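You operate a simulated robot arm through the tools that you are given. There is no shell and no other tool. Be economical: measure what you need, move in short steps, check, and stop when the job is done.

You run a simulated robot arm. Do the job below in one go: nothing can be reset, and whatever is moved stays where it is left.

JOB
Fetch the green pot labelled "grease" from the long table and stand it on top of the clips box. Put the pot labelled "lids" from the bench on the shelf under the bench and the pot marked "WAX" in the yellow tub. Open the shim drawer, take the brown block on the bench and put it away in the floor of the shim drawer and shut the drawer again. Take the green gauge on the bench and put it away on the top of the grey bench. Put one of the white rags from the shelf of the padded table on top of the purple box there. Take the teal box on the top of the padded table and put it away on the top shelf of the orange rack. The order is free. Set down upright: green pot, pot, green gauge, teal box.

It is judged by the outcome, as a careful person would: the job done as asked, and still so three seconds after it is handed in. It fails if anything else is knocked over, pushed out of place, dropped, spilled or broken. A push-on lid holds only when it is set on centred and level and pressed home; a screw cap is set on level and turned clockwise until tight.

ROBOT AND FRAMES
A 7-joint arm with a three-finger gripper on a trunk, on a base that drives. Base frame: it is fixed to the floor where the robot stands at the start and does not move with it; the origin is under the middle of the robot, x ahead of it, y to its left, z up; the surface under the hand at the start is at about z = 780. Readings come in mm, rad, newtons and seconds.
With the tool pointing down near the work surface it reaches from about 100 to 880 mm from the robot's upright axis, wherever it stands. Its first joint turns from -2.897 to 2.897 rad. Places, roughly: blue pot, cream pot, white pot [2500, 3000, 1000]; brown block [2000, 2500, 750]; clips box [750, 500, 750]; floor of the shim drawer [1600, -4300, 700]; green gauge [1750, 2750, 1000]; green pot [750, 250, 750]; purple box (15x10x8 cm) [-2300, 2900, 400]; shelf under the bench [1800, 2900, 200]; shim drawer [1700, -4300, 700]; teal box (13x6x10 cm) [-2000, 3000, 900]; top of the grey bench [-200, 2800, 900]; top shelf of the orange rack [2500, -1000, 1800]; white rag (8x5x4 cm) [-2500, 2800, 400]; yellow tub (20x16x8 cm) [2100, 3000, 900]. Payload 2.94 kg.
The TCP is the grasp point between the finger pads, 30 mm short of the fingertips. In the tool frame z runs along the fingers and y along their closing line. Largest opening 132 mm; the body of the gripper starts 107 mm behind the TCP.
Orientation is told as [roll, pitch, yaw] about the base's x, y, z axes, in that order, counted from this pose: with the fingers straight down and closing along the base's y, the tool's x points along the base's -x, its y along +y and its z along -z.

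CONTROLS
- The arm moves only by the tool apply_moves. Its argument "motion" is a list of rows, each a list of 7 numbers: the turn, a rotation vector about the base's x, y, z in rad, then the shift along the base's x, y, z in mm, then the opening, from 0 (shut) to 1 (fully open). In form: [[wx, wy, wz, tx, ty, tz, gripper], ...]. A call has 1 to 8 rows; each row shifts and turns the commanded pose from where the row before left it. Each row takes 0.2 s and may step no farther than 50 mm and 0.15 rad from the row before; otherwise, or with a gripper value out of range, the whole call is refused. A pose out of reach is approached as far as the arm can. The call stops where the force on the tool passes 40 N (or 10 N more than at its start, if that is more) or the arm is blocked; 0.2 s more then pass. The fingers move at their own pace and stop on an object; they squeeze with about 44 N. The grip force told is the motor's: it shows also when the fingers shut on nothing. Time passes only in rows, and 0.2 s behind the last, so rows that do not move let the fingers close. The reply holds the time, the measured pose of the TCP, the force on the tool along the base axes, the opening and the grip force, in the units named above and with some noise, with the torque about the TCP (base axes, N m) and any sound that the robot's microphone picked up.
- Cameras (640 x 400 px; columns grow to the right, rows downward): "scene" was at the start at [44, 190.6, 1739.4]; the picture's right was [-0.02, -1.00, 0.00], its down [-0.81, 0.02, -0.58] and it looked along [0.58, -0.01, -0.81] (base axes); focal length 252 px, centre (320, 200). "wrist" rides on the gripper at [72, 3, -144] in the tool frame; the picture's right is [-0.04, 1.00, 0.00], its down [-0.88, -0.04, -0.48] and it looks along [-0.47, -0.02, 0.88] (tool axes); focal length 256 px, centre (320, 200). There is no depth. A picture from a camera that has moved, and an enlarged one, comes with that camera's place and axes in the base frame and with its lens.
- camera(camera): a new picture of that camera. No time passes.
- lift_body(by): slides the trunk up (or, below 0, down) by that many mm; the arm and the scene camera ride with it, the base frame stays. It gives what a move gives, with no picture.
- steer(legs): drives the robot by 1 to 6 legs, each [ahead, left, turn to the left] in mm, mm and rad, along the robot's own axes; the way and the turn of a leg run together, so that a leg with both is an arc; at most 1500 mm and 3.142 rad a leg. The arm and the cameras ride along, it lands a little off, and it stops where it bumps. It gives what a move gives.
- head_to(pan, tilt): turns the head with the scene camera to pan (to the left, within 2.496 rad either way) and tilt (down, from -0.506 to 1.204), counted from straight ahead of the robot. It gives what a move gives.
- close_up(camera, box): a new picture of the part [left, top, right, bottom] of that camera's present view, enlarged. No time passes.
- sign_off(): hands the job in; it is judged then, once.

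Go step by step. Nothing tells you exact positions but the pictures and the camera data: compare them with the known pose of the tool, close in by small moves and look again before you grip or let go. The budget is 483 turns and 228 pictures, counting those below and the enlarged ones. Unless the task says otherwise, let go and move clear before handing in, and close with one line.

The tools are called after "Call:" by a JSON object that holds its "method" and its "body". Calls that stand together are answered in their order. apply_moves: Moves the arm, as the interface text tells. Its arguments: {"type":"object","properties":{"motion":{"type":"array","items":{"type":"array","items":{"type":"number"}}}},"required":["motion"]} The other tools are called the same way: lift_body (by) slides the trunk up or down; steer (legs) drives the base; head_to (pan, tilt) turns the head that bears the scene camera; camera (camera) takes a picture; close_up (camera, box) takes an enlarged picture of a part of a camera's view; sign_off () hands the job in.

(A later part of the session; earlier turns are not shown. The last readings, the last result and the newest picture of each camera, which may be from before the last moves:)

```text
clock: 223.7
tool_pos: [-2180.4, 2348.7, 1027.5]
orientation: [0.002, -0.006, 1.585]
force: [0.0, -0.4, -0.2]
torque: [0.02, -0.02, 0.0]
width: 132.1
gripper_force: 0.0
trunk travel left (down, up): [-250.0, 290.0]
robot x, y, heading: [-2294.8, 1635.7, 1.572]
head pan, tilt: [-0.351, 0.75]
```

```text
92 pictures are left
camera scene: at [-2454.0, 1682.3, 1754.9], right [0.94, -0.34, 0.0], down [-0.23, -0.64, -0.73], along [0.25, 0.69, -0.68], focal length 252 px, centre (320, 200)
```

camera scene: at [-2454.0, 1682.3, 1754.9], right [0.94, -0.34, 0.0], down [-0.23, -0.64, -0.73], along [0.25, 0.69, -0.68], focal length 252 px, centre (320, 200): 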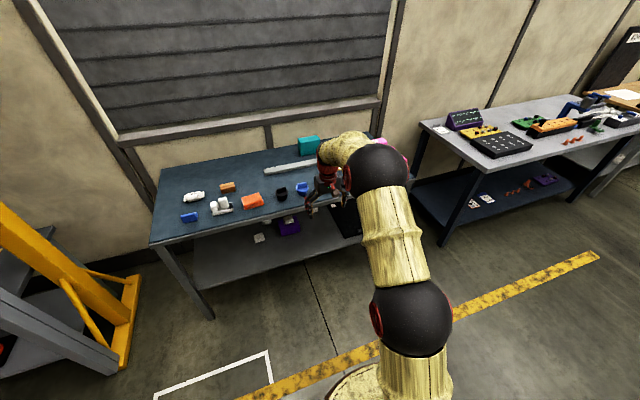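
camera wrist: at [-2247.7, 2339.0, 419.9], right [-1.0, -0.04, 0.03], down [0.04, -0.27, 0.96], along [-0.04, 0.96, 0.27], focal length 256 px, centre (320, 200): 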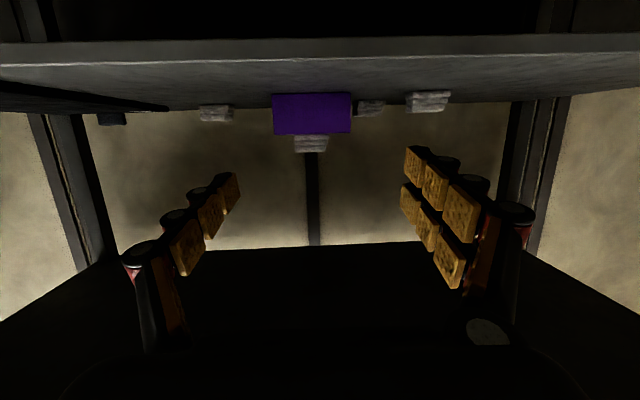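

The arm is healthy again. Now raise a bit and drive up to the table near the teal box (≈[-2040, 3056]).

Call:
{"method": "apply_moves", "body": {"motion": [[0, 0, 0, 0, 0, 45, 1], [0, 0, 0, 0, 0, 35, 1]]}}

Call:
{"method": "steer", "body": {"legs": [[0, -170, 0], [560, 0, 0]]}}

Call:
{"method": "head_to", "body": {"pan": 0.0, "tilt": 0.6}}

Call:
{"method": "camera", "body": {"camera": "scene"}}

Call:
{"method": "camera", "body": {"camera": "wrist"}}

```text
clock: 224.3
tool_pos: [-2180.8, 2352.1, 1108.3]
orientation: [0.003, -0.008, 1.584]
force: [1.0, -0.4, -0.7]
torque: [0.03, 0.0, -0.01]
width: 131.8
gripper_force: 0.1
trunk travel left (down, up): [-250.0, 290.0]
robot x, y, heading: [-2289.7, 1631.5, 1.567]
head pan, tilt: [-0.351, 0.75]
```

```text
clock: 228.6
tool_pos: [-2026.6, 2926.2, 1107.8]
orientation: [0.002, -0.007, 1.596]
force: [0.3, 0.1, -0.3]
torque: [-0.01, -0.02, 0.0]
width: 132.2
gripper_force: 0.0
trunk travel left (down, up): [-250.0, 290.0]
robot x, y, heading: [-2129.3, 2205.3, 1.592]
head pan, tilt: [-0.351, 0.75]
```

```text
clock: 229.4
tool_pos: [-2025.7, 2926.1, 1108.3]
orientation: [0.002, -0.007, 1.597]
force: [0.0, 0.1, -0.3]
torque: [0.0, -0.01, -0.05]
width: 132.0
gripper_force: 0.2
trunk travel left (down, up): [-250.0, 290.0]
robot x, y, heading: [-2129.7, 2203.7, 1.581]
head pan, tilt: [0.0, 0.6]
```

```text
91 pictures are left
camera scene: at [-2318.7, 2263.0, 1767.7], right [1.0, 0.01, 0.0], down [0.01, -0.57, -0.82], along [-0.01, 0.82, -0.57], focal length 252 px, centre (320, 200)
```

scene: 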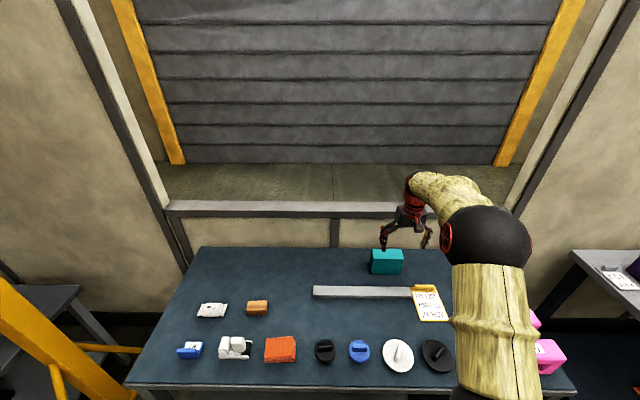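

```text
90 pictures are left
camera wrist: at [-2024.9, 2853.6, 1251.6], right [-1.0, 0.02, 0.0], down [0.02, 0.88, 0.48], along [0.01, 0.48, -0.88], focal length 256 px, centre (320, 200)
```

wrist: 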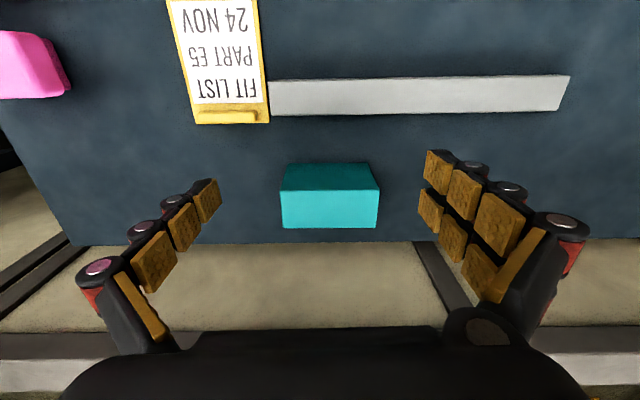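

The teal box is at about [-2035, 3030], 133 mm wide in x. I'll turn the gripper to close along y and move over it.

Call:
{"method": "apply_moves", "body": {"motion": [[0, 0, -0.145, -2, 15, 0, 1], [0, 0, -0.145, -2, 15, 0, 1], [0, 0, -0.145, -2, 15, 0, 1], [0, 0, -0.145, -2, 15, 0, 1], [0, 0, -0.145, -1, 15, 0, 1], [0, 0, -0.145, 0, 15, 0, 1], [0, 0, -0.145, 0, 14, 0, 1], [0, 0, -0.145, 0, 0, 0, 1]]}}

Call:
{"method": "apply_moves", "body": {"motion": [[0, 0, -0.145, 0, 0, -20, 1], [0, 0, -0.145, 0, 0, -20, 1], [0, 0, -0.147, 0, 0, -10, 1], [0, 0, 0, 0, 0, 0, 1]]}}

Call:
{"method": "camera", "body": {"camera": "wrist"}}

```text
clock: 231.2
tool_pos: [-2034.9, 3029.8, 1108.9]
orientation: [0.001, -0.005, 0.435]
force: [-0.5, 0.3, 0.5]
torque: [0.0, 0.01, 0.0]
width: 131.8
gripper_force: 0.0
trunk travel left (down, up): [-250.0, 290.0]
robot x, y, heading: [-2129.9, 2202.2, 1.583]
head pan, tilt: [0.0, 0.6]
```

```text
clock: 232.2
tool_pos: [-2035.1, 3030.9, 1059.1]
orientation: [0.003, -0.007, -0.002]
force: [0.7, -0.3, 0.5]
torque: [0.01, 0.01, 0.01]
width: 131.9
gripper_force: 0.1
trunk travel left (down, up): [-250.0, 290.0]
robot x, y, heading: [-2131.7, 2203.0, 1.584]
head pan, tilt: [0.0, 0.6]
```

```text
89 pictures are left
camera wrist: at [-2106.1, 3034.9, 1203.1], right [0.05, 1.0, 0.0], down [0.88, -0.04, 0.48], along [0.48, -0.02, -0.88], focal length 256 px, centre (320, 200)
```

wrist: 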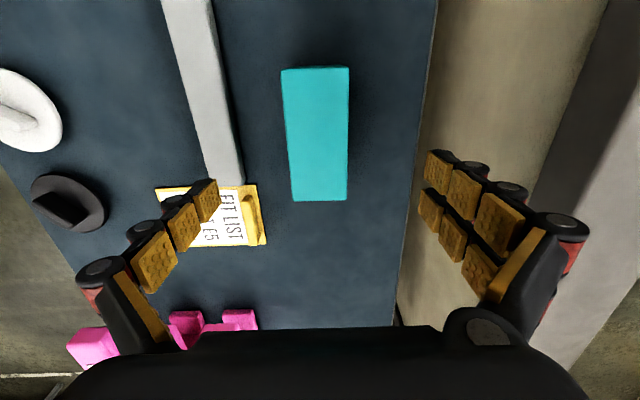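

Call:
{"method": "apply_moves", "body": {"motion": [[0, 0, 0, 0, 0, -48, 1], [0, 0, 0, 0, 0, -45, 1], [0, 0, 0, 0, 0, -44, 1], [0, 0, 0, 0, 0, 0, 0.4], [0, 0, 0, 0, 0, 0, 0], [0, 0, 0, 0, 0, 0, 0], [0, 0, 0, 0, 0, 0, 0], [0, 0, 0, 0, 0, 0, 0]]}}

Call:
{"method": "apply_moves", "body": {"motion": [[0, 0, 0, 0, 0, 0, 0], [0, 0, 0, 0, 0, 0, 0], [0, 0, 0, 0, 0, 10, 0], [0, 0, 0, 0, 0, 25, 0]]}}

Call:
{"method": "camera", "body": {"camera": "wrist"}}

```text
clock: 234.1
tool_pos: [-2034.7, 3031.9, 921.0]
orientation: [0.002, -0.006, 0.0]
force: [1.2, -2.3, 1.2]
torque: [-0.1, 0.02, 0.07]
width: 59.9
gripper_force: 10.2
trunk travel left (down, up): [-250.0, 290.0]
robot x, y, heading: [-2130.6, 2202.3, 1.581]
head pan, tilt: [0.0, 0.6]
```

```text
clock: 235.1
tool_pos: [-2034.2, 3030.8, 953.2]
orientation: [-0.002, -0.008, 0.0]
force: [-0.1, -1.7, -4.3]
torque: [0.04, -0.01, -0.05]
width: 59.0
gripper_force: 44.3
trunk travel left (down, up): [-250.0, 290.0]
robot x, y, heading: [-2128.8, 2203.8, 1.589]
head pan, tilt: [0.0, 0.6]
```

```text
88 pictures are left
camera wrist: at [-2105.3, 3034.3, 1096.2], right [0.04, 1.0, 0.0], down [0.88, -0.04, 0.48], along [0.48, -0.02, -0.88], focal length 256 px, centre (320, 200)
```

wrist: 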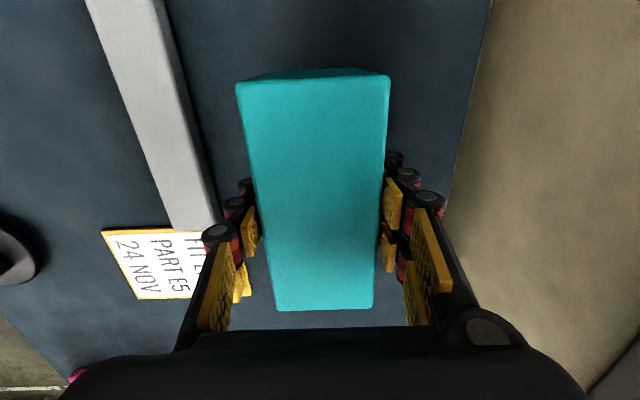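

The teal box is held. I'll back away and drive to the wooden bench, where there's room to regrip it tilted for the high shelf.

Call:
{"method": "apply_moves", "body": {"motion": [[0, 0, 0, 0, 0, 45, 0], [0, 0, 0, 0, 0, 45, 0], [0, 0, 0, 0, 0, 45, 0], [0, 0, 0, 0, 0, 25, 0]]}}

Call:
{"method": "steer", "body": {"legs": [[-650, 0, -0.014], [0, -1500, 0], [0, -1500, 0], [0, -870, 0]]}}

Call:
{"method": "camera", "body": {"camera": "scene"}}

```text
clock: 236.1
tool_pos: [-2033.3, 3030.7, 1118.1]
orientation: [0.001, -0.007, 0.0]
force: [-0.6, 0.0, -3.5]
torque: [0.01, 0.02, 0.01]
width: 59.2
gripper_force: 43.5
trunk travel left (down, up): [-250.0, 290.0]
robot x, y, heading: [-2128.3, 2204.2, 1.586]
head pan, tilt: [0.0, 0.6]
```

```text
clock: 257.8
tool_pos: [1758.3, 2512.6, 1115.8]
orientation: [0.002, -0.007, 0.056]
force: [-0.1, -0.2, -3.6]
torque: [0.01, 0.01, 0.02]
width: 59.0
gripper_force: 44.5
trunk travel left (down, up): [-250.0, 290.0]
robot x, y, heading: [1708.9, 1680.4, 1.641]
head pan, tilt: [0.0, 0.6]
```

```text
87 pictures are left
camera scene: at [1515.4, 1730.0, 1767.7], right [1.0, 0.07, 0.0], down [0.04, -0.56, -0.82], along [-0.06, 0.82, -0.57], focal length 252 px, centre (320, 200)
```

scene: 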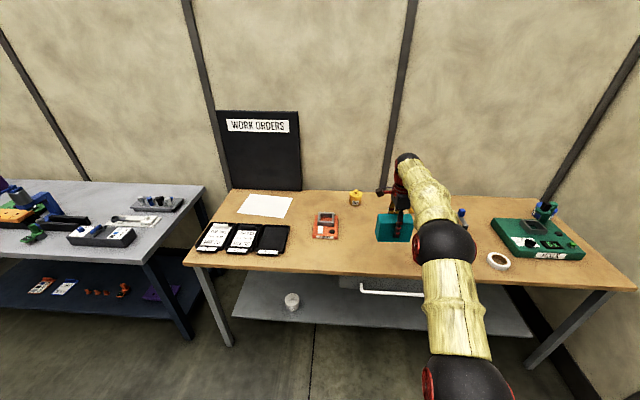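

Call:
{"method": "steer", "body": {"legs": [[0, -30, -0.07], [290, 0, 0]]}}

Call:
{"method": "apply_moves", "body": {"motion": [[0, 0, 0.145, -8, -15, 0, 0], [0, 0, 0.145, -8, -15, 0, 0], [0, 0, 0.145, -8, -15, 0, 0], [0, 0, 0.145, -8, -15, 0, 0], [0, 0, 0.145, -8, -15, 0, 0], [0, 0, 0.145, -8, -15, 0, 0], [0, 0, 0.145, -8, -15, 0, 0], [0, 0, 0.145, -8, -10, 0, 0]]}}

```text
clock: 260.2
tool_pos: [1840.5, 2801.7, 1115.6]
orientation: [-0.001, -0.009, -0.011]
force: [-0.1, 0.5, -3.7]
torque: [-0.02, -0.01, -0.02]
width: 59.3
gripper_force: 43.9
trunk travel left (down, up): [-250.0, 290.0]
robot x, y, heading: [1735.9, 1974.6, 1.579]
head pan, tilt: [0.0, 0.6]
```

```text
clock: 262.0
tool_pos: [1776.8, 2683.7, 1117.3]
orientation: [0.001, -0.006, 1.155]
force: [-0.2, -0.4, -3.0]
torque: [0.03, 0.02, 0.0]
width: 59.2
gripper_force: 44.0
trunk travel left (down, up): [-250.0, 290.0]
robot x, y, heading: [1739.5, 1977.5, 1.574]
head pan, tilt: [0.0, 0.6]
```

Call:
{"method": "apply_moves", "body": {"motion": [[0, 0, 0.14, -10, 0, -20, 0], [0, 0, 0.14, -10, 0, -40, 0], [0.006, 0, 0.136, -10, 0, -40, 0], [0, 0, 0, 0, 0, -40, 0], [0, 0, 0, 0, 0, -30, 0]]}}

Call:
{"method": "camera", "body": {"camera": "wrist"}}

Call:
{"method": "close_up", "body": {"camera": "scene", "box": [260, 180, 460, 320]}}

```text
clock: 263.2
tool_pos: [1746.9, 2687.5, 948.0]
orientation: [0.001, -0.011, 1.567]
force: [-0.6, 0.6, -2.6]
torque: [-0.01, 0.05, -0.01]
width: 59.1
gripper_force: 44.2
trunk travel left (down, up): [-250.0, 290.0]
robot x, y, heading: [1736.0, 1981.4, 1.572]
head pan, tilt: [0.0, 0.6]
```

```text
86 pictures are left
camera wrist: at [1745.6, 2612.8, 1089.7], right [-1.0, 0.05, 0.0], down [0.04, 0.87, 0.49], along [0.02, 0.49, -0.87], focal length 256 px, centre (320, 200)
```

wrist: 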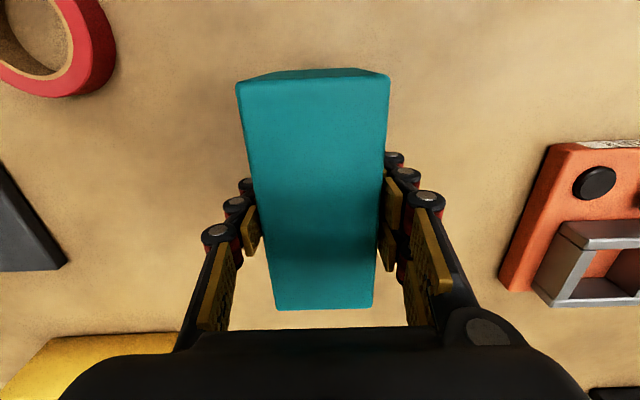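

```text
2.86 times, centred on (360, 250) of scene
camera zoom: at [1548.5, 2037.9, 1767.7], right [1.0, 0.01, 0.0], down [0.0, -0.57, -0.82], along [0.0, 0.82, -0.57], focal length 719 px, centre (206, 57)
```

zoom: 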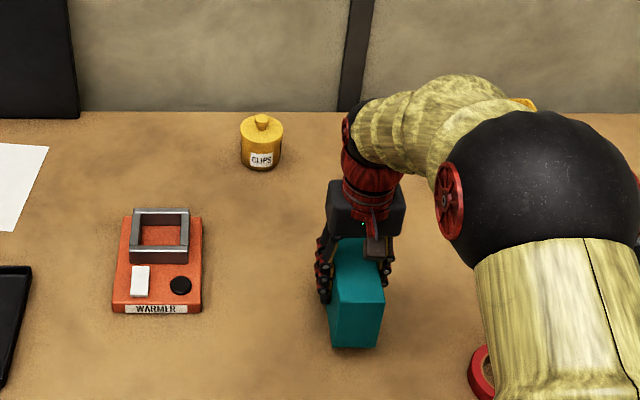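

Call:
{"method": "apply_moves", "body": {"motion": [[0, 0, 0, 0, 0, -12, 0], [0, 0, 0, 0, 0, -4, 0], [0, 0, 0, 0, 0, -3, 0], [0, 0, 0, 0, 0, -3, 0]]}}

```text
clock: 264.2
tool_pos: [1746.5, 2686.5, 925.2]
orientation: [0.001, -0.012, 1.567]
force: [0.0, 0.4, -3.5]
torque: [0.02, -0.03, 0.01]
width: 59.2
gripper_force: 43.2
trunk travel left (down, up): [-250.0, 290.0]
robot x, y, heading: [1739.5, 1976.4, 1.577]
head pan, tilt: [0.0, 0.6]
```

Call:
{"method": "apply_moves", "body": {"motion": [[0, 0, 0, 0, 0, -3, 0], [0, 0, 0, 0, 0, -3, 0], [0, 0, 0, 0, 0, -3, 0], [0, 0, 0, 0, 0, -3, 0]]}}

```text
clock: 265.2
tool_pos: [1747.3, 2688.0, 918.6]
orientation: [0.003, -0.023, 1.567]
force: [-2.4, -8.9, 38.7]
torque: [-0.18, 0.09, -0.03]
width: 59.5
gripper_force: 43.7
trunk travel left (down, up): [-250.0, 290.0]
robot x, y, heading: [1737.7, 1976.0, 1.577]
head pan, tilt: [0.0, 0.6]
```

Call:
{"method": "apply_moves", "body": {"motion": [[-0.012, 0, 0, 0, 0, 1, 0.6], [0, 0, 0, 0, 0, 0, 0.9], [0, 0, 0, 0, 0, 0, 1], [0, 0, 0, 0, 0, 40, 1], [0, 0, 0, 0, 0, 45, 1], [0, 0, 0, 0, 0, 45, 1]]}}

Call:
{"method": "camera", "body": {"camera": "wrist"}}

Call:
{"method": "steer", "body": {"legs": [[-250, 0, -0.004]]}}

```text
clock: 266.6
tool_pos: [1749.4, 2686.3, 1042.1]
orientation: [0.001, 0.002, 1.567]
force: [0.7, 0.0, -0.3]
torque: [0.03, -0.03, -0.01]
width: 132.1
gripper_force: 0.2
trunk travel left (down, up): [-250.0, 290.0]
robot x, y, heading: [1737.2, 1976.8, 1.576]
head pan, tilt: [0.0, 0.6]
```

```text
84 pictures are left
camera wrist: at [1747.7, 2615.1, 1185.4], right [-1.0, 0.05, 0.0], down [0.04, 0.88, 0.47], along [0.02, 0.47, -0.88], focal length 256 px, centre (320, 200)
```

wrist: 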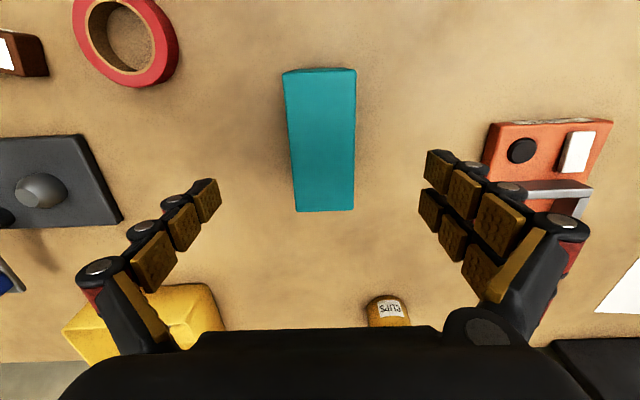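

```text
clock: 268.4
tool_pos: [1755.3, 2438.4, 1042.3]
orientation: [0.003, -0.001, 1.558]
force: [0.2, 0.1, 0.0]
torque: [-0.02, 0.01, 0.02]
width: 132.1
gripper_force: 0.0
trunk travel left (down, up): [-250.0, 290.0]
robot x, y, heading: [1736.4, 1727.3, 1.568]
head pan, tilt: [0.0, 0.6]
```

Call:
{"method": "apply_moves", "body": {"motion": [[0.142, 0, 0, -1, 8, -10, 1], [0.142, 0, 0, -1, 8, -10, 1], [0.142, 0, 0, -1, 8, -10, 1], [0.142, 0, 0, -1, 8, -10, 1], [0.142, 0, 0, -1, 8, -10, 1], [0.142, 0, 0, -1, 8, -10, 1], [0.142, 0, 0, -1, 8, -10, 1], [0.142, 0, 0, -1, 8, -10, 1]]}}

```text
clock: 270.2
tool_pos: [1746.6, 2504.0, 961.6]
orientation: [0.029, -1.143, 1.541]
force: [-0.3, 2.4, 1.1]
torque: [-0.13, 0.0, 0.01]
width: 131.9
gripper_force: 0.1
trunk travel left (down, up): [-250.0, 290.0]
robot x, y, heading: [1738.2, 1727.6, 1.571]
head pan, tilt: [0.0, 0.6]
```

Call:
{"method": "apply_moves", "body": {"motion": [[0, 0, 0, 0, 0, -22, 1], [0, 0, 0, 0, 0, -22, 1]]}}

Call:
{"method": "camera", "body": {"camera": "wrist"}}

```text
clock: 270.9
tool_pos: [1747.0, 2502.2, 915.0]
orientation: [0.028, -1.138, 1.544]
force: [0.3, 0.0, -0.5]
torque: [-0.02, -0.02, 0.02]
width: 131.8
gripper_force: 0.0
trunk travel left (down, up): [-250.0, 290.0]
robot x, y, heading: [1741.2, 1725.2, 1.567]
head pan, tilt: [0.0, 0.6]
```

```text
83 pictures are left
camera wrist: at [1745.6, 2342.2, 909.6], right [-1.0, 0.02, 0.05], down [0.05, -0.06, 1.0], along [0.02, 1.0, 0.06], focal length 256 px, centre (320, 200)
```

wrist: 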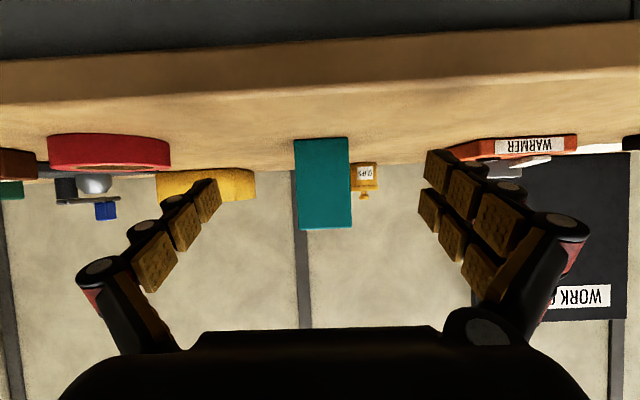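

Call:
{"method": "steer", "body": {"legs": [[165, 0, 0]]}}

Call:
{"method": "camera", "body": {"camera": "wrist"}}

Call:
{"method": "close_up", "body": {"camera": "scene", "box": [280, 180, 480, 320]}}

```text
clock: 272.3
tool_pos: [1749.1, 2665.0, 914.4]
orientation: [0.027, -1.137, 1.541]
force: [-0.5, 0.9, -1.0]
torque: [-0.01, -0.04, 0.02]
width: 131.9
gripper_force: 0.0
trunk travel left (down, up): [-250.0, 290.0]
robot x, y, heading: [1739.2, 1890.7, 1.566]
head pan, tilt: [0.0, 0.6]
```

```text
82 pictures are left
camera wrist: at [1746.3, 2506.7, 909.6], right [-1.0, 0.02, 0.05], down [0.05, -0.06, 1.0], along [0.03, 1.0, 0.06], focal length 256 px, centre (320, 200)
```

wrist: 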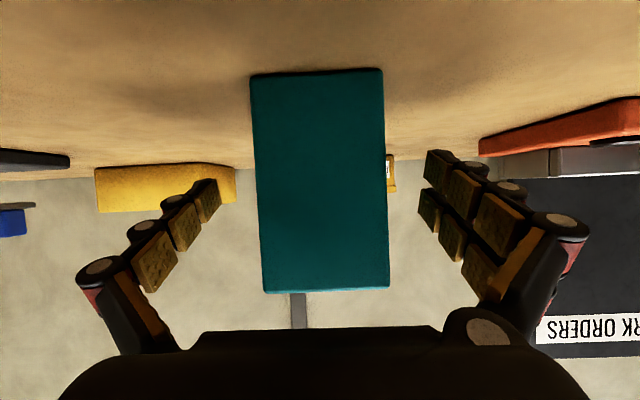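

```text
2.86 times, centred on (380, 250) of scene
camera zoom: at [1549.6, 1954.7, 1767.7], right [1.0, 0.0, 0.0], down [0.0, -0.57, -0.82], along [0.0, 0.82, -0.57], focal length 719 px, centre (149, 57)
```

zoom: 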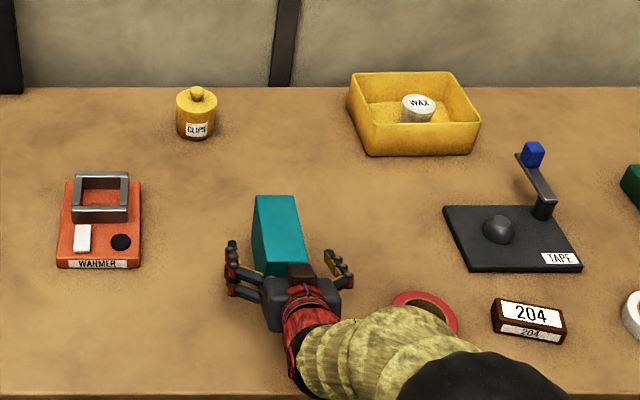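

Call:
{"method": "apply_moves", "body": {"motion": [[0, 0, 0, 0, 20, 0, 1], [0, 0, 0, 0, 0, 0, 0.4], [0, 0, 0, 0, 0, 0, 0.2], [0, 0, 0, 0, 0, 0, 0], [0, 0, 0, 0, 0, 0, 0], [0, 0, 0, 0, 0, 0, 0], [0, 0, 0, 0, 0, 0, 0], [0, 0, 0, 0, 0, 0, 0]]}}

Call:
{"method": "apply_moves", "body": {"motion": [[0, 0, 0, 0, 0, 0, 0], [0, 0, 0, 0, 0, 0, 0], [0, 0, 0, 0, 0, 10, 0], [0, 0, 0, 0, 0, 30, 0]]}}

Call:
{"method": "camera", "body": {"camera": "wrist"}}

Call:
{"method": "close_up", "body": {"camera": "scene", "box": [280, 180, 480, 320]}}

```text
clock: 274.1
tool_pos: [1747.0, 2685.2, 915.1]
orientation: [0.029, -1.135, 1.541]
force: [-0.4, -0.3, -0.4]
torque: [0.0, -0.08, 0.04]
width: 59.4
gripper_force: 29.4
trunk travel left (down, up): [-250.0, 290.0]
robot x, y, heading: [1738.4, 1894.9, 1.565]
head pan, tilt: [0.0, 0.6]
```

```text
clock: 275.1
tool_pos: [1745.6, 2686.3, 954.6]
orientation: [0.028, -1.133, 1.542]
force: [0.0, -0.3, -3.8]
torque: [0.15, 0.04, 0.02]
width: 59.1
gripper_force: 43.6
trunk travel left (down, up): [-250.0, 290.0]
robot x, y, heading: [1741.4, 1890.9, 1.566]
head pan, tilt: [0.0, 0.6]
```

```text
80 pictures are left
camera wrist: at [1744.1, 2526.0, 949.0], right [-1.0, 0.02, 0.05], down [0.05, -0.06, 1.0], along [0.03, 1.0, 0.06], focal length 256 px, centre (320, 200)
```

wrist: 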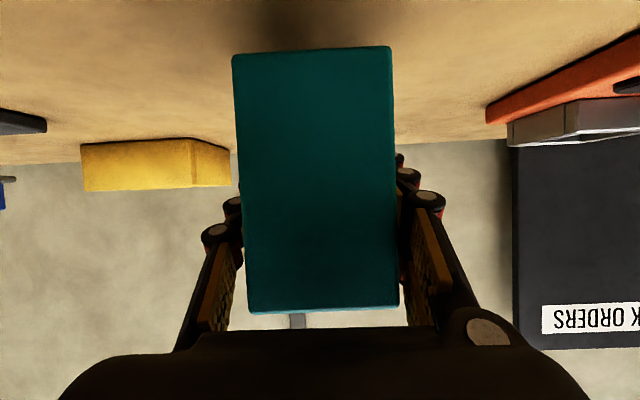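

```text
2.86 times, centred on (380, 250) of scene
camera zoom: at [1549.6, 1954.4, 1767.7], right [1.0, 0.0, 0.0], down [0.0, -0.57, -0.82], along [0.0, 0.82, -0.57], focal length 719 px, centre (149, 57)
```

zoom: 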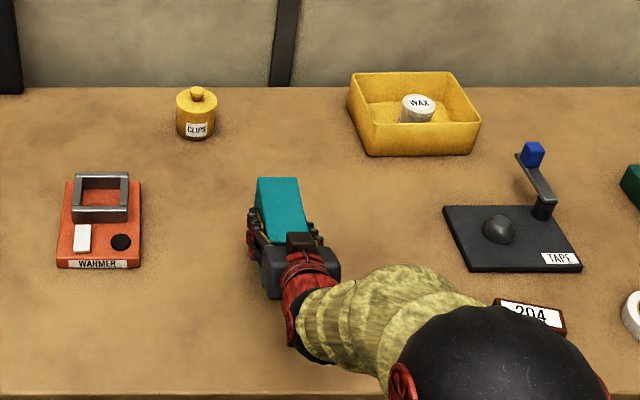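

Held firmly at a 65° tilt. Now I'll drive out and around to the orange rack: back up, shift left, turn to face +x, then move toward y≈-1000.

Call:
{"method": "steer", "body": {"legs": [[-500, 0, 0], [0, 370, 0], [0, 0, -1.566], [0, -800, 0]]}}

Call:
{"method": "camera", "body": {"camera": "scene"}}

```text
clock: 287.8
tool_pos: [2171.2, 552.4, 955.1]
orientation: [0.027, -1.136, -0.028]
force: [-0.4, 0.3, -3.8]
torque: [0.01, -0.01, 0.0]
width: 59.2
gripper_force: 44.2
trunk travel left (down, up): [-250.0, 290.0]
robot x, y, heading: [1376.9, 559.5, -0.002]
head pan, tilt: [0.0, 0.6]
```

```text
78 pictures are left
camera scene: at [1435.8, 751.3, 1767.7], right [0.0, -1.0, 0.0], down [-0.57, 0.0, -0.82], along [0.82, 0.0, -0.57], focal length 252 px, centre (320, 200)
```

scene: 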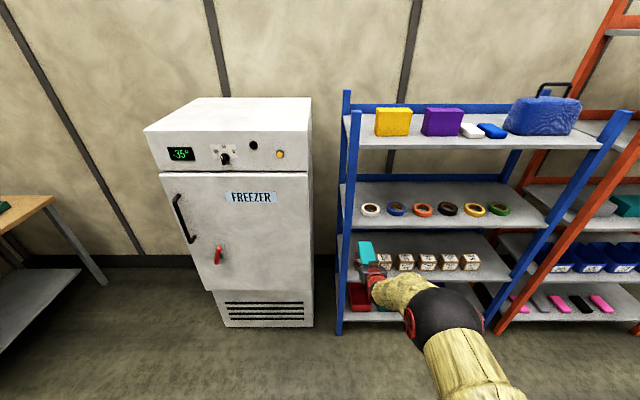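

Call:
{"method": "steer", "body": {"legs": [[0, -1480, 0]]}}

Call:
{"method": "head_to", "body": {"pan": 0.0, "tilt": 0.2}}

Call:
{"method": "camera", "body": {"camera": "scene"}}

```text
clock: 295.3
tool_pos: [2162.2, -957.0, 954.2]
orientation: [0.027, -1.136, -0.033]
force: [0.0, 0.5, -2.8]
torque: [-0.03, -0.01, 0.0]
width: 59.2
gripper_force: 43.9
trunk travel left (down, up): [-250.0, 290.0]
robot x, y, heading: [1367.2, -943.6, -0.012]
head pan, tilt: [0.0, 0.6]
```

```text
clock: 296.1
tool_pos: [2162.7, -956.6, 955.4]
orientation: [0.026, -1.137, -0.035]
force: [0.2, 0.7, -3.6]
torque: [-0.03, -0.01, 0.02]
width: 59.3
gripper_force: 43.8
trunk travel left (down, up): [-250.0, 290.0]
robot x, y, heading: [1364.9, -947.2, -0.009]
head pan, tilt: [0.0, 0.201]
```

```text
77 pictures are left
camera scene: at [1434.0, -753.8, 1804.4], right [-0.01, -1.0, 0.0], down [-0.2, 0.0, -0.98], along [0.98, -0.01, -0.2], focal length 252 px, centre (320, 200)
```

scene: 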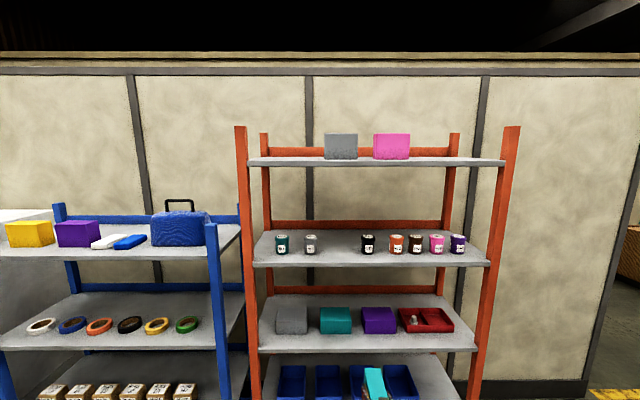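

The orange rack's top shelf has free space on the right side. Raising the trunk fully and looking again.

Call:
{"method": "lift_body", "body": {"by": 288}}

Call:
{"method": "steer", "body": {"legs": [[0, -290, 0.01]]}}

Call:
{"method": "head_to", "body": {"pan": 0.0, "tilt": 0.4}}

Call:
{"method": "camera", "body": {"camera": "scene"}}

```text
clock: 299.0
tool_pos: [2162.1, -957.8, 1243.1]
orientation: [0.029, -1.138, -0.035]
force: [-0.4, -0.3, -3.9]
torque: [-0.01, -0.02, -0.02]
width: 59.0
gripper_force: 44.2
trunk travel left (down, up): [-538.0, 2.0]
robot x, y, heading: [1368.6, -944.6, -0.006]
head pan, tilt: [0.0, 0.201]
```

```text
clock: 301.1
tool_pos: [2159.2, -1255.4, 1242.8]
orientation: [0.03, -1.136, -0.037]
force: [0.3, -0.5, -3.5]
torque: [0.02, -0.04, 0.06]
width: 59.4
gripper_force: 43.9
trunk travel left (down, up): [-538.0, 2.0]
robot x, y, heading: [1365.3, -1243.6, -0.013]
head pan, tilt: [0.0, 0.201]
```

```text
clock: 301.8
tool_pos: [2159.4, -1254.7, 1242.0]
orientation: [0.028, -1.137, -0.033]
force: [-0.2, -0.4, -4.3]
torque: [0.0, -0.03, -0.01]
width: 59.2
gripper_force: 43.7
trunk travel left (down, up): [-538.0, 2.0]
robot x, y, heading: [1364.6, -1239.3, -0.01]
head pan, tilt: [0.0, 0.4]
```

```text
76 pictures are left
camera scene: at [1431.1, -1050.8, 2074.0], right [-0.01, -1.0, 0.0], down [-0.39, 0.0, -0.92], along [0.92, -0.01, -0.39], focal length 252 px, centre (320, 200)
```

scene: 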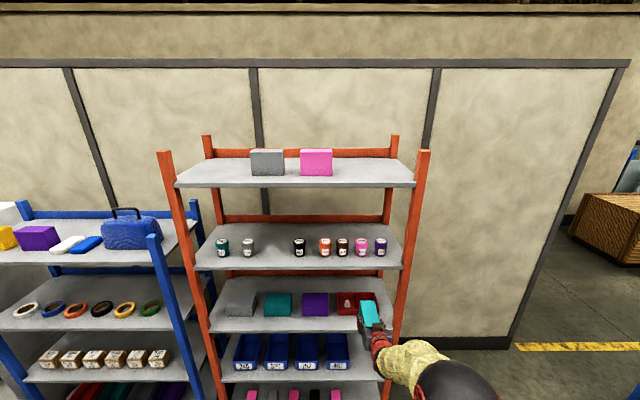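

Top shelf: front edge x≈2354, z≈1755; free zone centred y≈-1265. Raising the arm in steps.

Call:
{"method": "apply_moves", "body": {"motion": [[0, 0, 0, -8, 0, 45, 0], [0, 0, 0, -8, 0, 45, 0], [0, 0, 0, -8, 0, 45, 0], [0, 0, 0, -8, 0, 45, 0], [0, 0, 0, -8, 0, 45, 0], [0, 0, 0, -8, 0, 45, 0], [0, 0, 0, -8, 0, 45, 0], [0, 0, 0, -8, 0, 45, 0]]}}

Call:
{"method": "apply_moves", "body": {"motion": [[0, 0, 0, -5, 0, 45, 0], [0, 0, 0, -5, 0, 45, 0], [0, 0, 0, -5, 0, 45, 0], [0, 0, 0, -5, 0, 45, 0]]}}

```text
clock: 303.6
tool_pos: [2093.2, -1251.1, 1605.5]
orientation: [0.027, -1.133, -0.036]
force: [-0.5, 0.2, -4.1]
torque: [-0.01, -0.08, 0.0]
width: 59.1
gripper_force: 43.9
trunk travel left (down, up): [-538.0, 2.0]
robot x, y, heading: [1368.6, -1240.3, -0.007]
head pan, tilt: [0.0, 0.4]
```

```text
clock: 304.6
tool_pos: [2095.0, -1258.0, 1699.7]
orientation: [0.006, -1.176, -0.036]
force: [0.9, 1.0, -3.4]
torque: [-0.04, 0.0, -0.01]
width: 59.5
gripper_force: 44.1
out of reach, approached as far as the arm can: row 2, 3, 4
trunk travel left (down, up): [-538.0, 2.0]
robot x, y, heading: [1366.1, -1242.5, -0.008]
head pan, tilt: [0.0, 0.4]
```

Call:
{"method": "apply_moves", "body": {"motion": [[0, 0, 0, -45, 0, 0, 0], [0, 0, 0, -45, 0, 0, 0], [0, 0, 0, -45, 0, 0, 0], [0, 0, 0, -20, 0, 40, 0], [0, 0, 0, -10, 0, 40, 0], [0, 0, 0, 0, 0, 40, 0]]}}

Call:
{"method": "camera", "body": {"camera": "scene"}}

```text
clock: 306.0
tool_pos: [1975.3, -1249.3, 1734.8]
orientation: [0.052, -1.177, -0.034]
force: [-0.3, 0.0, -3.5]
torque: [-0.03, 0.02, 0.0]
width: 59.2
gripper_force: 44.0
out of reach, approached as far as the arm can: row 1, 4, 5, 6
trunk travel left (down, up): [-538.0, 2.0]
robot x, y, heading: [1362.6, -1242.8, -0.012]
head pan, tilt: [0.0, 0.4]
```

```text
75 pictures are left
camera scene: at [1430.4, -1050.6, 2073.9], right [-0.01, -1.0, 0.0], down [-0.39, 0.0, -0.92], along [0.92, -0.01, -0.39], focal length 252 px, centre (320, 200)
```

scene: 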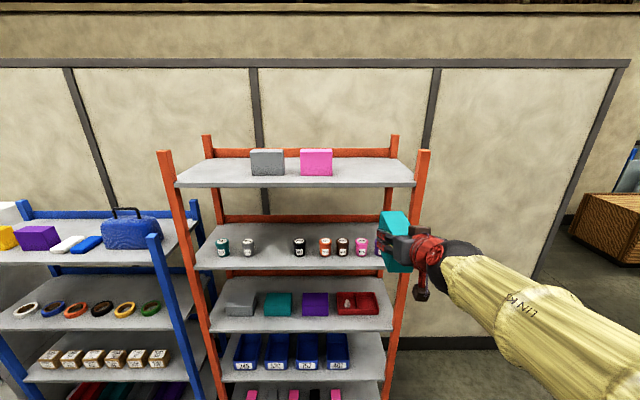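

Call:
{"method": "apply_moves", "body": {"motion": [[0, 0, 0, -40, 0, 0, 0], [0, 0, 0, -40, 0, 0, 0], [0, 0, 0, -40, 0, 0, 0]]}}

Call:
{"method": "apply_moves", "body": {"motion": [[0, 0, 0, 0, 0, 30, 0], [0, 0, 0, 0, 0, 30, 0]]}}

Call:
{"method": "apply_moves", "body": {"motion": [[0, 0, 0, 0, -40, 0, 0], [0, 0, 0, 0, -40, 0, 0], [0, 0, 0, 0, -40, 0, 0]]}}

Call:
{"method": "apply_moves", "body": {"motion": [[0, 0, 0, 0, 0, 30, 0], [0, 0, 0, 0, 0, 30, 0]]}}

```text
clock: 306.8
tool_pos: [1903.4, -1236.6, 1669.5]
orientation: [-0.138, -1.151, 0.139]
force: [-1.0, 0.3, -4.2]
torque: [0.17, -0.02, -0.08]
width: 59.1
gripper_force: 44.2
out of reach, approached as far as the arm can: row 1, 2, 3
trunk travel left (down, up): [-538.0, 2.0]
robot x, y, heading: [1365.1, -1241.9, -0.01]
head pan, tilt: [0.0, 0.4]
```

```text
clock: 307.4
tool_pos: [1909.7, -1243.7, 1714.9]
orientation: [-0.041, -1.134, 0.035]
force: [0.0, 2.8, -3.2]
torque: [0.03, 0.0, -0.2]
width: 59.3
gripper_force: 44.1
out of reach, approached as far as the arm can: row 1
trunk travel left (down, up): [-538.0, 2.0]
robot x, y, heading: [1365.8, -1246.4, -0.007]
head pan, tilt: [0.0, 0.4]
```

```text
clock: 308.2
tool_pos: [1906.5, -1358.9, 1716.9]
orientation: [0.032, -1.136, -0.036]
force: [0.4, -1.2, -4.2]
torque: [0.02, -0.01, 0.03]
width: 59.4
gripper_force: 44.2
trunk travel left (down, up): [-538.0, 2.0]
robot x, y, heading: [1365.6, -1244.4, -0.006]
head pan, tilt: [0.0, 0.4]
```

```text
clock: 308.8
tool_pos: [1905.2, -1357.1, 1773.7]
orientation: [0.028, -1.136, -0.035]
force: [0.4, -0.2, -3.3]
torque: [-0.01, 0.01, -0.01]
width: 59.2
gripper_force: 44.3
trunk travel left (down, up): [-538.0, 2.0]
robot x, y, heading: [1367.9, -1243.0, -0.008]
head pan, tilt: [0.0, 0.4]
```

Shifting right unlocked it. Continuing up.

Call:
{"method": "apply_moves", "body": {"motion": [[0, 0, 0, 0, -10, 30, 0], [0, 0, 0, 0, -10, 30, 0], [0, 0, 0, 0, 0, 20, 0]]}}

Call:
{"method": "camera", "body": {"camera": "scene"}}

Call:
{"method": "camera", "body": {"camera": "wrist"}}

```text
clock: 309.6
tool_pos: [1905.5, -1379.9, 1854.2]
orientation: [0.026, -1.135, -0.033]
force: [0.7, -0.1, -2.5]
torque: [-0.03, -0.02, 0.0]
width: 59.3
gripper_force: 43.8
trunk travel left (down, up): [-538.0, 2.0]
robot x, y, heading: [1362.9, -1240.4, -0.009]
head pan, tilt: [0.0, 0.4]
```

```text
74 pictures are left
camera scene: at [1430.2, -1050.7, 2073.9], right [-0.01, -1.0, 0.0], down [-0.39, 0.0, -0.92], along [0.92, -0.01, -0.39], focal length 252 px, centre (320, 200)
```

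scene: 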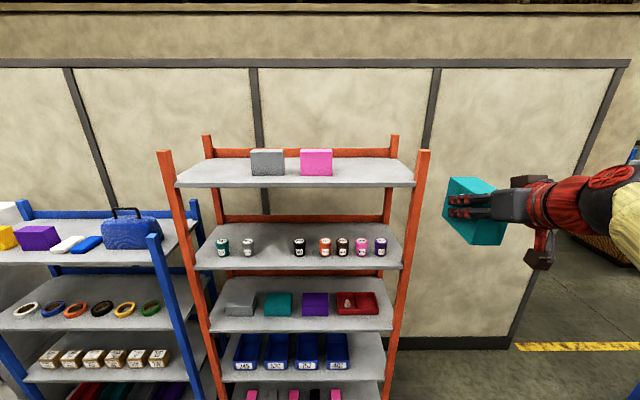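

```text
73 pictures are left
camera wrist: at [1746.6, -1374.4, 1849.6], right [0.03, 1.0, 0.05], down [-0.06, -0.05, 1.0], along [1.0, -0.03, 0.06], focal length 256 px, centre (320, 200)
```

wrist: 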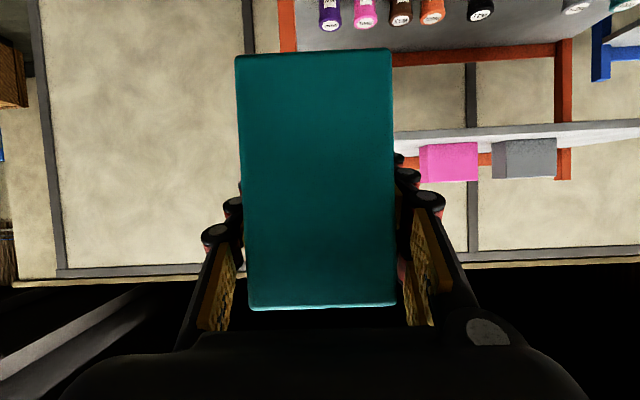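

Now positioned high enough. Shifting the base left 115 mm and driving in over the shelf.

Call:
{"method": "steer", "body": {"legs": [[0, 113, 0.008], [330, 0, 0]]}}

Call:
{"method": "camera", "body": {"camera": "wrist"}}

Call:
{"method": "camera", "body": {"camera": "scene"}}

```text
clock: 312.6
tool_pos: [2242.9, -1264.4, 1854.6]
orientation: [0.029, -1.133, -0.028]
force: [0.0, -0.2, -3.9]
torque: [-0.01, 0.03, 0.01]
width: 59.0
gripper_force: 44.3
trunk travel left (down, up): [-538.0, 2.0]
robot x, y, heading: [1695.2, -1133.0, -0.0]
head pan, tilt: [0.0, 0.4]
```

```text
72 pictures are left
camera wrist: at [2083.2, -1259.6, 1848.9], right [0.02, 1.0, 0.05], down [-0.06, -0.05, 1.0], along [1.0, -0.02, 0.06], focal length 256 px, centre (320, 200)
```

wrist: 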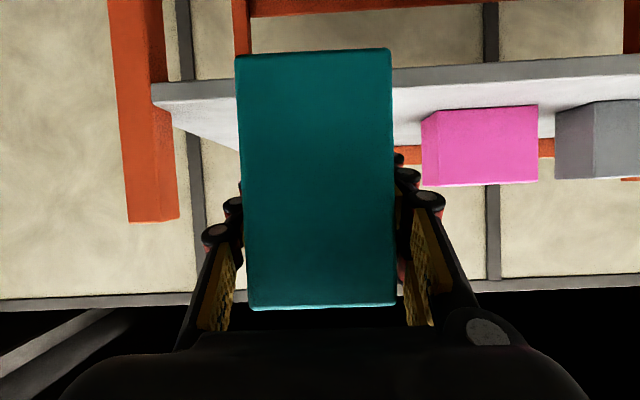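

```text
71 pictures are left
camera scene: at [1765.0, -937.8, 2073.9], right [0.0, -1.0, 0.0], down [-0.39, 0.0, -0.92], along [0.92, 0.0, -0.39], focal length 252 px, centre (320, 200)
```

scene: 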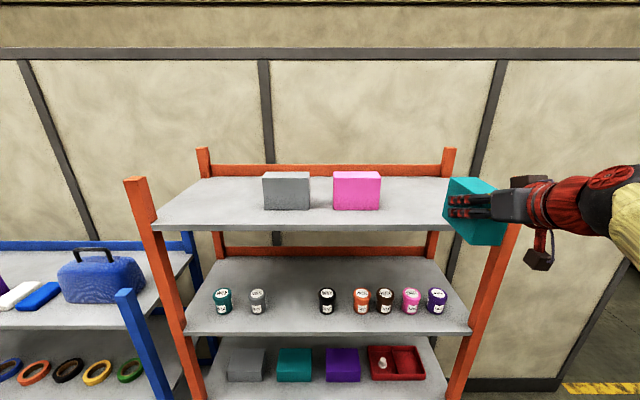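

Call:
{"method": "steer", "body": {"legs": [[235, 0, 0]]}}

Call:
{"method": "camera", "body": {"camera": "wrist"}}

Call:
{"method": "camera", "body": {"camera": "scene"}}

```text
clock: 314.3
tool_pos: [2473.7, -1260.9, 1853.2]
orientation: [0.027, -1.134, -0.023]
force: [0.1, 0.3, -4.2]
torque: [-0.01, 0.04, -0.07]
width: 59.1
gripper_force: 43.7
trunk travel left (down, up): [-538.0, 2.0]
robot x, y, heading: [1929.9, -1127.9, 0.006]
head pan, tilt: [0.0, 0.4]
```

```text
70 pictures are left
camera wrist: at [2315.8, -1256.8, 1848.6], right [0.01, 1.0, 0.05], down [-0.06, -0.05, 1.0], along [1.0, -0.02, 0.06], focal length 256 px, centre (320, 200)
```

wrist: 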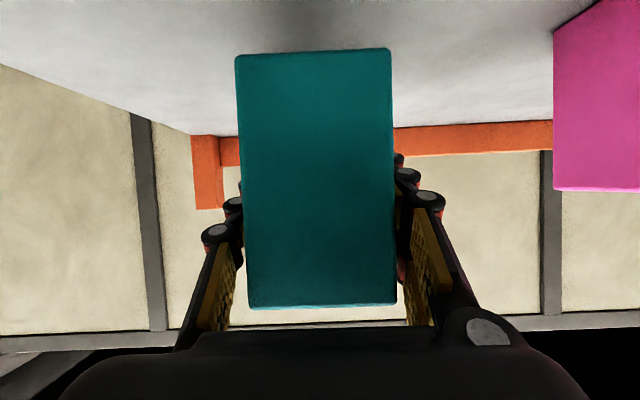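

```text
69 pictures are left
camera scene: at [1995.4, -937.1, 2073.9], right [0.0, -1.0, 0.0], down [-0.39, 0.0, -0.92], along [0.92, 0.0, -0.39], focal length 252 px, centre (320, 200)
```

scene: 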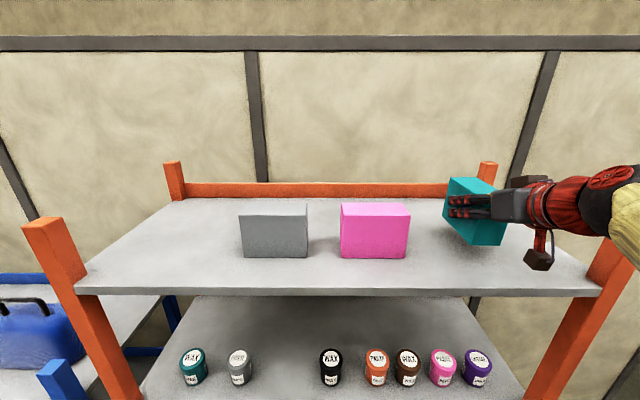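

Call:
{"method": "apply_moves", "body": {"motion": [[0, 0, 0, 0, 0, -15, 0], [0, 0, 0, 0, 0, -10, 0], [0, 0, 0, 0, 0, -6, 0], [0, 0, 0, 0, 0, -4, 0]]}}

Call:
{"method": "apply_moves", "body": {"motion": [[0, 0, 0, 0, 0, -3, 0], [0, 0, 0, 0, 0, -3, 0], [0, 0, 0, 0, 0, -3, 0]]}}

Call:
{"method": "camera", "body": {"camera": "wrist"}}

```text
clock: 315.3
tool_pos: [2474.4, -1260.8, 1817.8]
orientation: [0.027, -1.134, -0.02]
force: [0.4, 0.0, -4.7]
torque: [0.01, 0.04, -0.03]
width: 59.2
gripper_force: 44.2
trunk travel left (down, up): [-538.0, 2.0]
robot x, y, heading: [1931.3, -1130.8, 0.003]
head pan, tilt: [0.0, 0.4]
```

```text
clock: 316.1
tool_pos: [2473.3, -1259.8, 1814.0]
orientation: [0.022, -1.142, -0.017]
force: [6.1, 1.1, 22.5]
torque: [-0.77, 0.32, 0.08]
width: 59.7
gripper_force: 44.0
trunk travel left (down, up): [-538.0, 2.0]
robot x, y, heading: [1930.7, -1129.9, 0.002]
head pan, tilt: [0.0, 0.4]
```

```text
68 pictures are left
camera wrist: at [2314.1, -1256.1, 1808.6], right [0.02, 1.0, 0.05], down [-0.07, -0.05, 1.0], along [1.0, -0.02, 0.07], focal length 256 px, centre (320, 200)
```

wrist: 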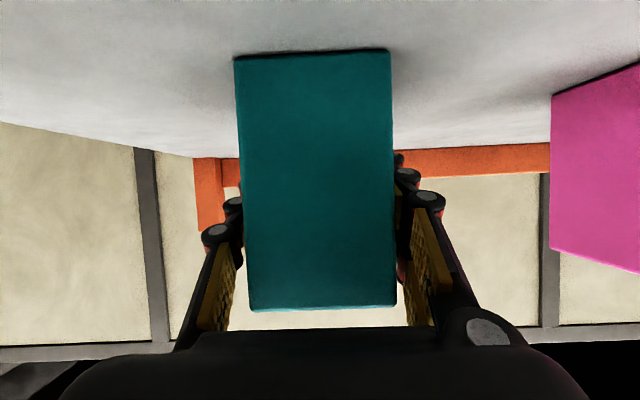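

Contact at z≈1814 on the shelf. Releasing and withdrawing.

Call:
{"method": "apply_moves", "body": {"motion": [[0, 0, 0, 0, 0, 1, 0.55], [0, 0, 0, 0, 0, 0, 0.75], [0, 0, 0, 0, 0, 0, 0.8], [0, 0, 0, 0, 0, 0, 0.8]]}}

Call:
{"method": "steer", "body": {"legs": [[-400, 0, 0]]}}

Call:
{"method": "camera", "body": {"camera": "scene"}}

Call:
{"method": "camera", "body": {"camera": "wrist"}}

```text
clock: 317.1
tool_pos: [2472.9, -1259.9, 1811.5]
orientation: [0.028, -1.138, -0.024]
force: [-1.1, -0.3, -0.5]
torque: [-0.02, -0.01, 0.01]
width: 105.7
gripper_force: 0.0
trunk travel left (down, up): [-538.0, 2.0]
robot x, y, heading: [1930.4, -1127.9, 0.01]
head pan, tilt: [0.0, 0.4]
```

```text
clock: 319.6
tool_pos: [2075.1, -1260.4, 1812.1]
orientation: [0.03, -1.135, -0.019]
force: [-0.3, -0.8, 0.0]
torque: [-0.02, -0.01, -0.01]
width: 105.6
gripper_force: 0.0
trunk travel left (down, up): [-538.0, 2.0]
robot x, y, heading: [1531.9, -1132.4, 0.009]
head pan, tilt: [0.0, 0.4]
```

```text
67 pictures are left
camera scene: at [1594.7, -939.6, 2074.0], right [0.01, -1.0, 0.0], down [-0.39, 0.0, -0.92], along [0.92, 0.01, -0.39], focal length 252 px, centre (320, 200)
```

scene: 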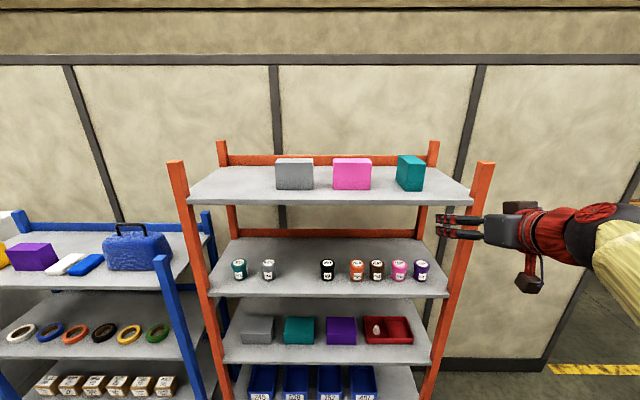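

```text
66 pictures are left
camera wrist: at [1916.8, -1257.9, 1806.5], right [0.01, 1.0, 0.05], down [-0.06, -0.05, 1.0], along [1.0, -0.01, 0.06], focal length 256 px, centre (320, 200)
```

wrist: 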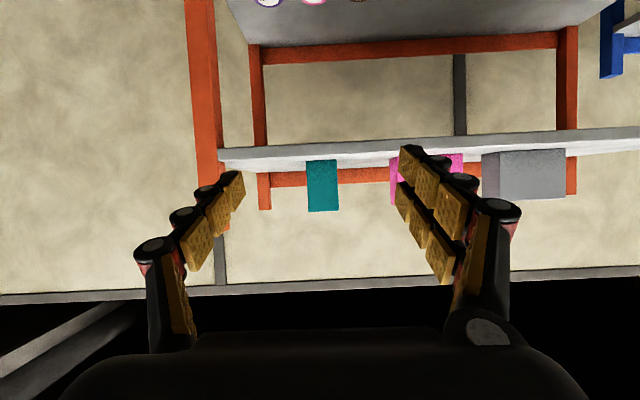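

The teal box stands upright on the top shelf. Next I'll look toward the shim drawer (around [1700, -4300]).

Call:
{"method": "head_to", "body": {"pan": -1.5, "tilt": 0.35}}

Call:
{"method": "camera", "body": {"camera": "scene"}}

```text
clock: 321.2
tool_pos: [2076.1, -1261.5, 1809.8]
orientation: [0.029, -1.138, -0.018]
force: [0.4, 0.6, 0.0]
torque: [0.02, -0.01, -0.04]
width: 105.6
gripper_force: 0.1
trunk travel left (down, up): [-538.0, 2.0]
robot x, y, heading: [1533.4, -1131.4, 0.012]
head pan, tilt: [-1.499, 0.351]
```

```text
65 pictures are left
camera scene: at [1511.2, -1033.1, 2078.5], right [-1.0, -0.08, 0.0], down [-0.03, 0.34, -0.94], along [0.08, -0.94, -0.34], focal length 252 px, centre (320, 200)
```

scene: 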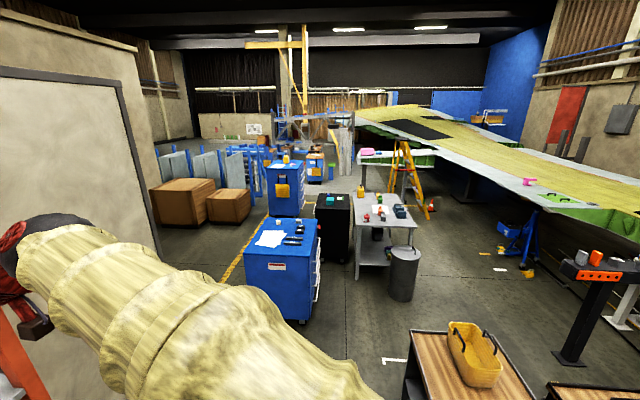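

Call:
{"method": "close_up", "body": {"camera": "scene", "box": [230, 140, 430, 330]}}

```text
2.11 times, centred on (330, 235) of scene
camera zoom: at [1511.2, -1033.1, 2078.5], right [-1.0, -0.08, 0.0], down [-0.03, 0.34, -0.94], along [0.08, -0.94, -0.34], focal length 530 px, centre (299, 126)
```

zoom: 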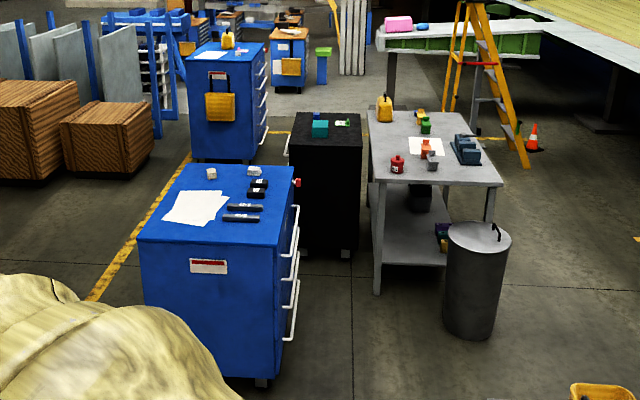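

Black cabinet near [1620, -4300] seems to hold the shim drawer. First I'll bring the arm down and back to a vertical pose in free space.

Call:
{"method": "steer", "body": {"legs": [[-250, 0, 0]]}}

Call:
{"method": "lift_body", "body": {"by": -288}}

Call:
{"method": "apply_moves", "body": {"motion": [[0, 0, 0, 20, 0, -45, 0.8], [0, 0, 0, 20, 0, -45, 0.8], [0, 0, 0, 20, 0, -45, 0.8], [0, 0, 0, 20, 0, -45, 0.8], [0, 0, 0, 20, 0, -45, 0.8], [0, 0, 0, 20, 0, -45, 0.8], [0, 0, 0, 20, 0, -45, 0.8], [0, 0, 0, 20, 0, -45, 0.8]]}}

Call:
{"method": "apply_moves", "body": {"motion": [[0, 0, 0, 10, 0, -45, 0.8], [0, 0, 0, 10, 0, -45, 0.8], [0, 0, 0, 10, 0, -45, 0.8], [0, 0, 0, 10, 0, -45, 0.8], [0, 0, 0, 0, 0, -45, 0.8], [0, 0, 0, 0, 0, -45, 0.8], [0, 0, 0, 0, 0, -45, 0.8], [0, 0, 0, 0, 0, -45, 0.8]]}}

```text
clock: 323.0
tool_pos: [1824.7, -1264.8, 1812.5]
orientation: [0.028, -1.138, -0.019]
force: [-0.7, -0.3, 0.0]
torque: [0.0, -0.02, 0.02]
width: 105.6
gripper_force: 0.0
trunk travel left (down, up): [-538.0, 2.0]
robot x, y, heading: [1285.4, -1135.1, 0.007]
head pan, tilt: [-1.499, 0.351]
```

```text
clock: 325.9
tool_pos: [1825.4, -1263.7, 1523.3]
orientation: [0.028, -1.137, -0.022]
force: [0.5, -0.5, 0.0]
torque: [-0.01, 0.0, -0.01]
width: 105.3
gripper_force: 0.1
trunk travel left (down, up): [-250.0, 290.0]
robot x, y, heading: [1286.6, -1137.2, 0.005]
head pan, tilt: [-1.499, 0.351]
```

```text
clock: 327.7
tool_pos: [1987.2, -1264.4, 1162.8]
orientation: [0.03, -1.135, -0.023]
force: [0.9, -0.3, 1.2]
torque: [0.04, 0.06, 0.0]
width: 105.5
gripper_force: 0.0
trunk travel left (down, up): [-250.0, 290.0]
robot x, y, heading: [1281.9, -1135.7, -0.0]
head pan, tilt: [-1.499, 0.351]
```

```text
clock: 329.5
tool_pos: [2031.2, -1266.1, 801.8]
orientation: [0.027, -1.138, -0.02]
force: [1.7, 0.1, 0.4]
torque: [0.01, 0.13, 0.01]
width: 105.5
gripper_force: 0.1
trunk travel left (down, up): [-250.0, 290.0]
robot x, y, heading: [1284.1, -1134.1, 0.011]
head pan, tilt: [-1.499, 0.351]
```

Call:
{"method": "apply_moves", "body": {"motion": [[0, 0, 0, 0, 0, -45, 0.8], [0, 0, 0, 0, 0, -45, 0.8], [0, -0.14, 0, 0, 0, 0, 0.8], [0, -0.14, 0, 0, 0, 0, 0.8], [0, -0.14, 0, 0, 0, 0, 0.8], [0, -0.14, 0, 0, 0, 0, 0.8]]}}

```text
clock: 330.9
tool_pos: [2027.5, -1265.1, 713.6]
orientation: [3.053, -1.444, -3.039]
force: [-0.4, -0.2, 1.4]
torque: [-0.02, 0.04, 0.0]
width: 105.5
gripper_force: 0.1
trunk travel left (down, up): [-250.0, 290.0]
robot x, y, heading: [1284.8, -1130.6, 0.004]
head pan, tilt: [-1.499, 0.351]
```

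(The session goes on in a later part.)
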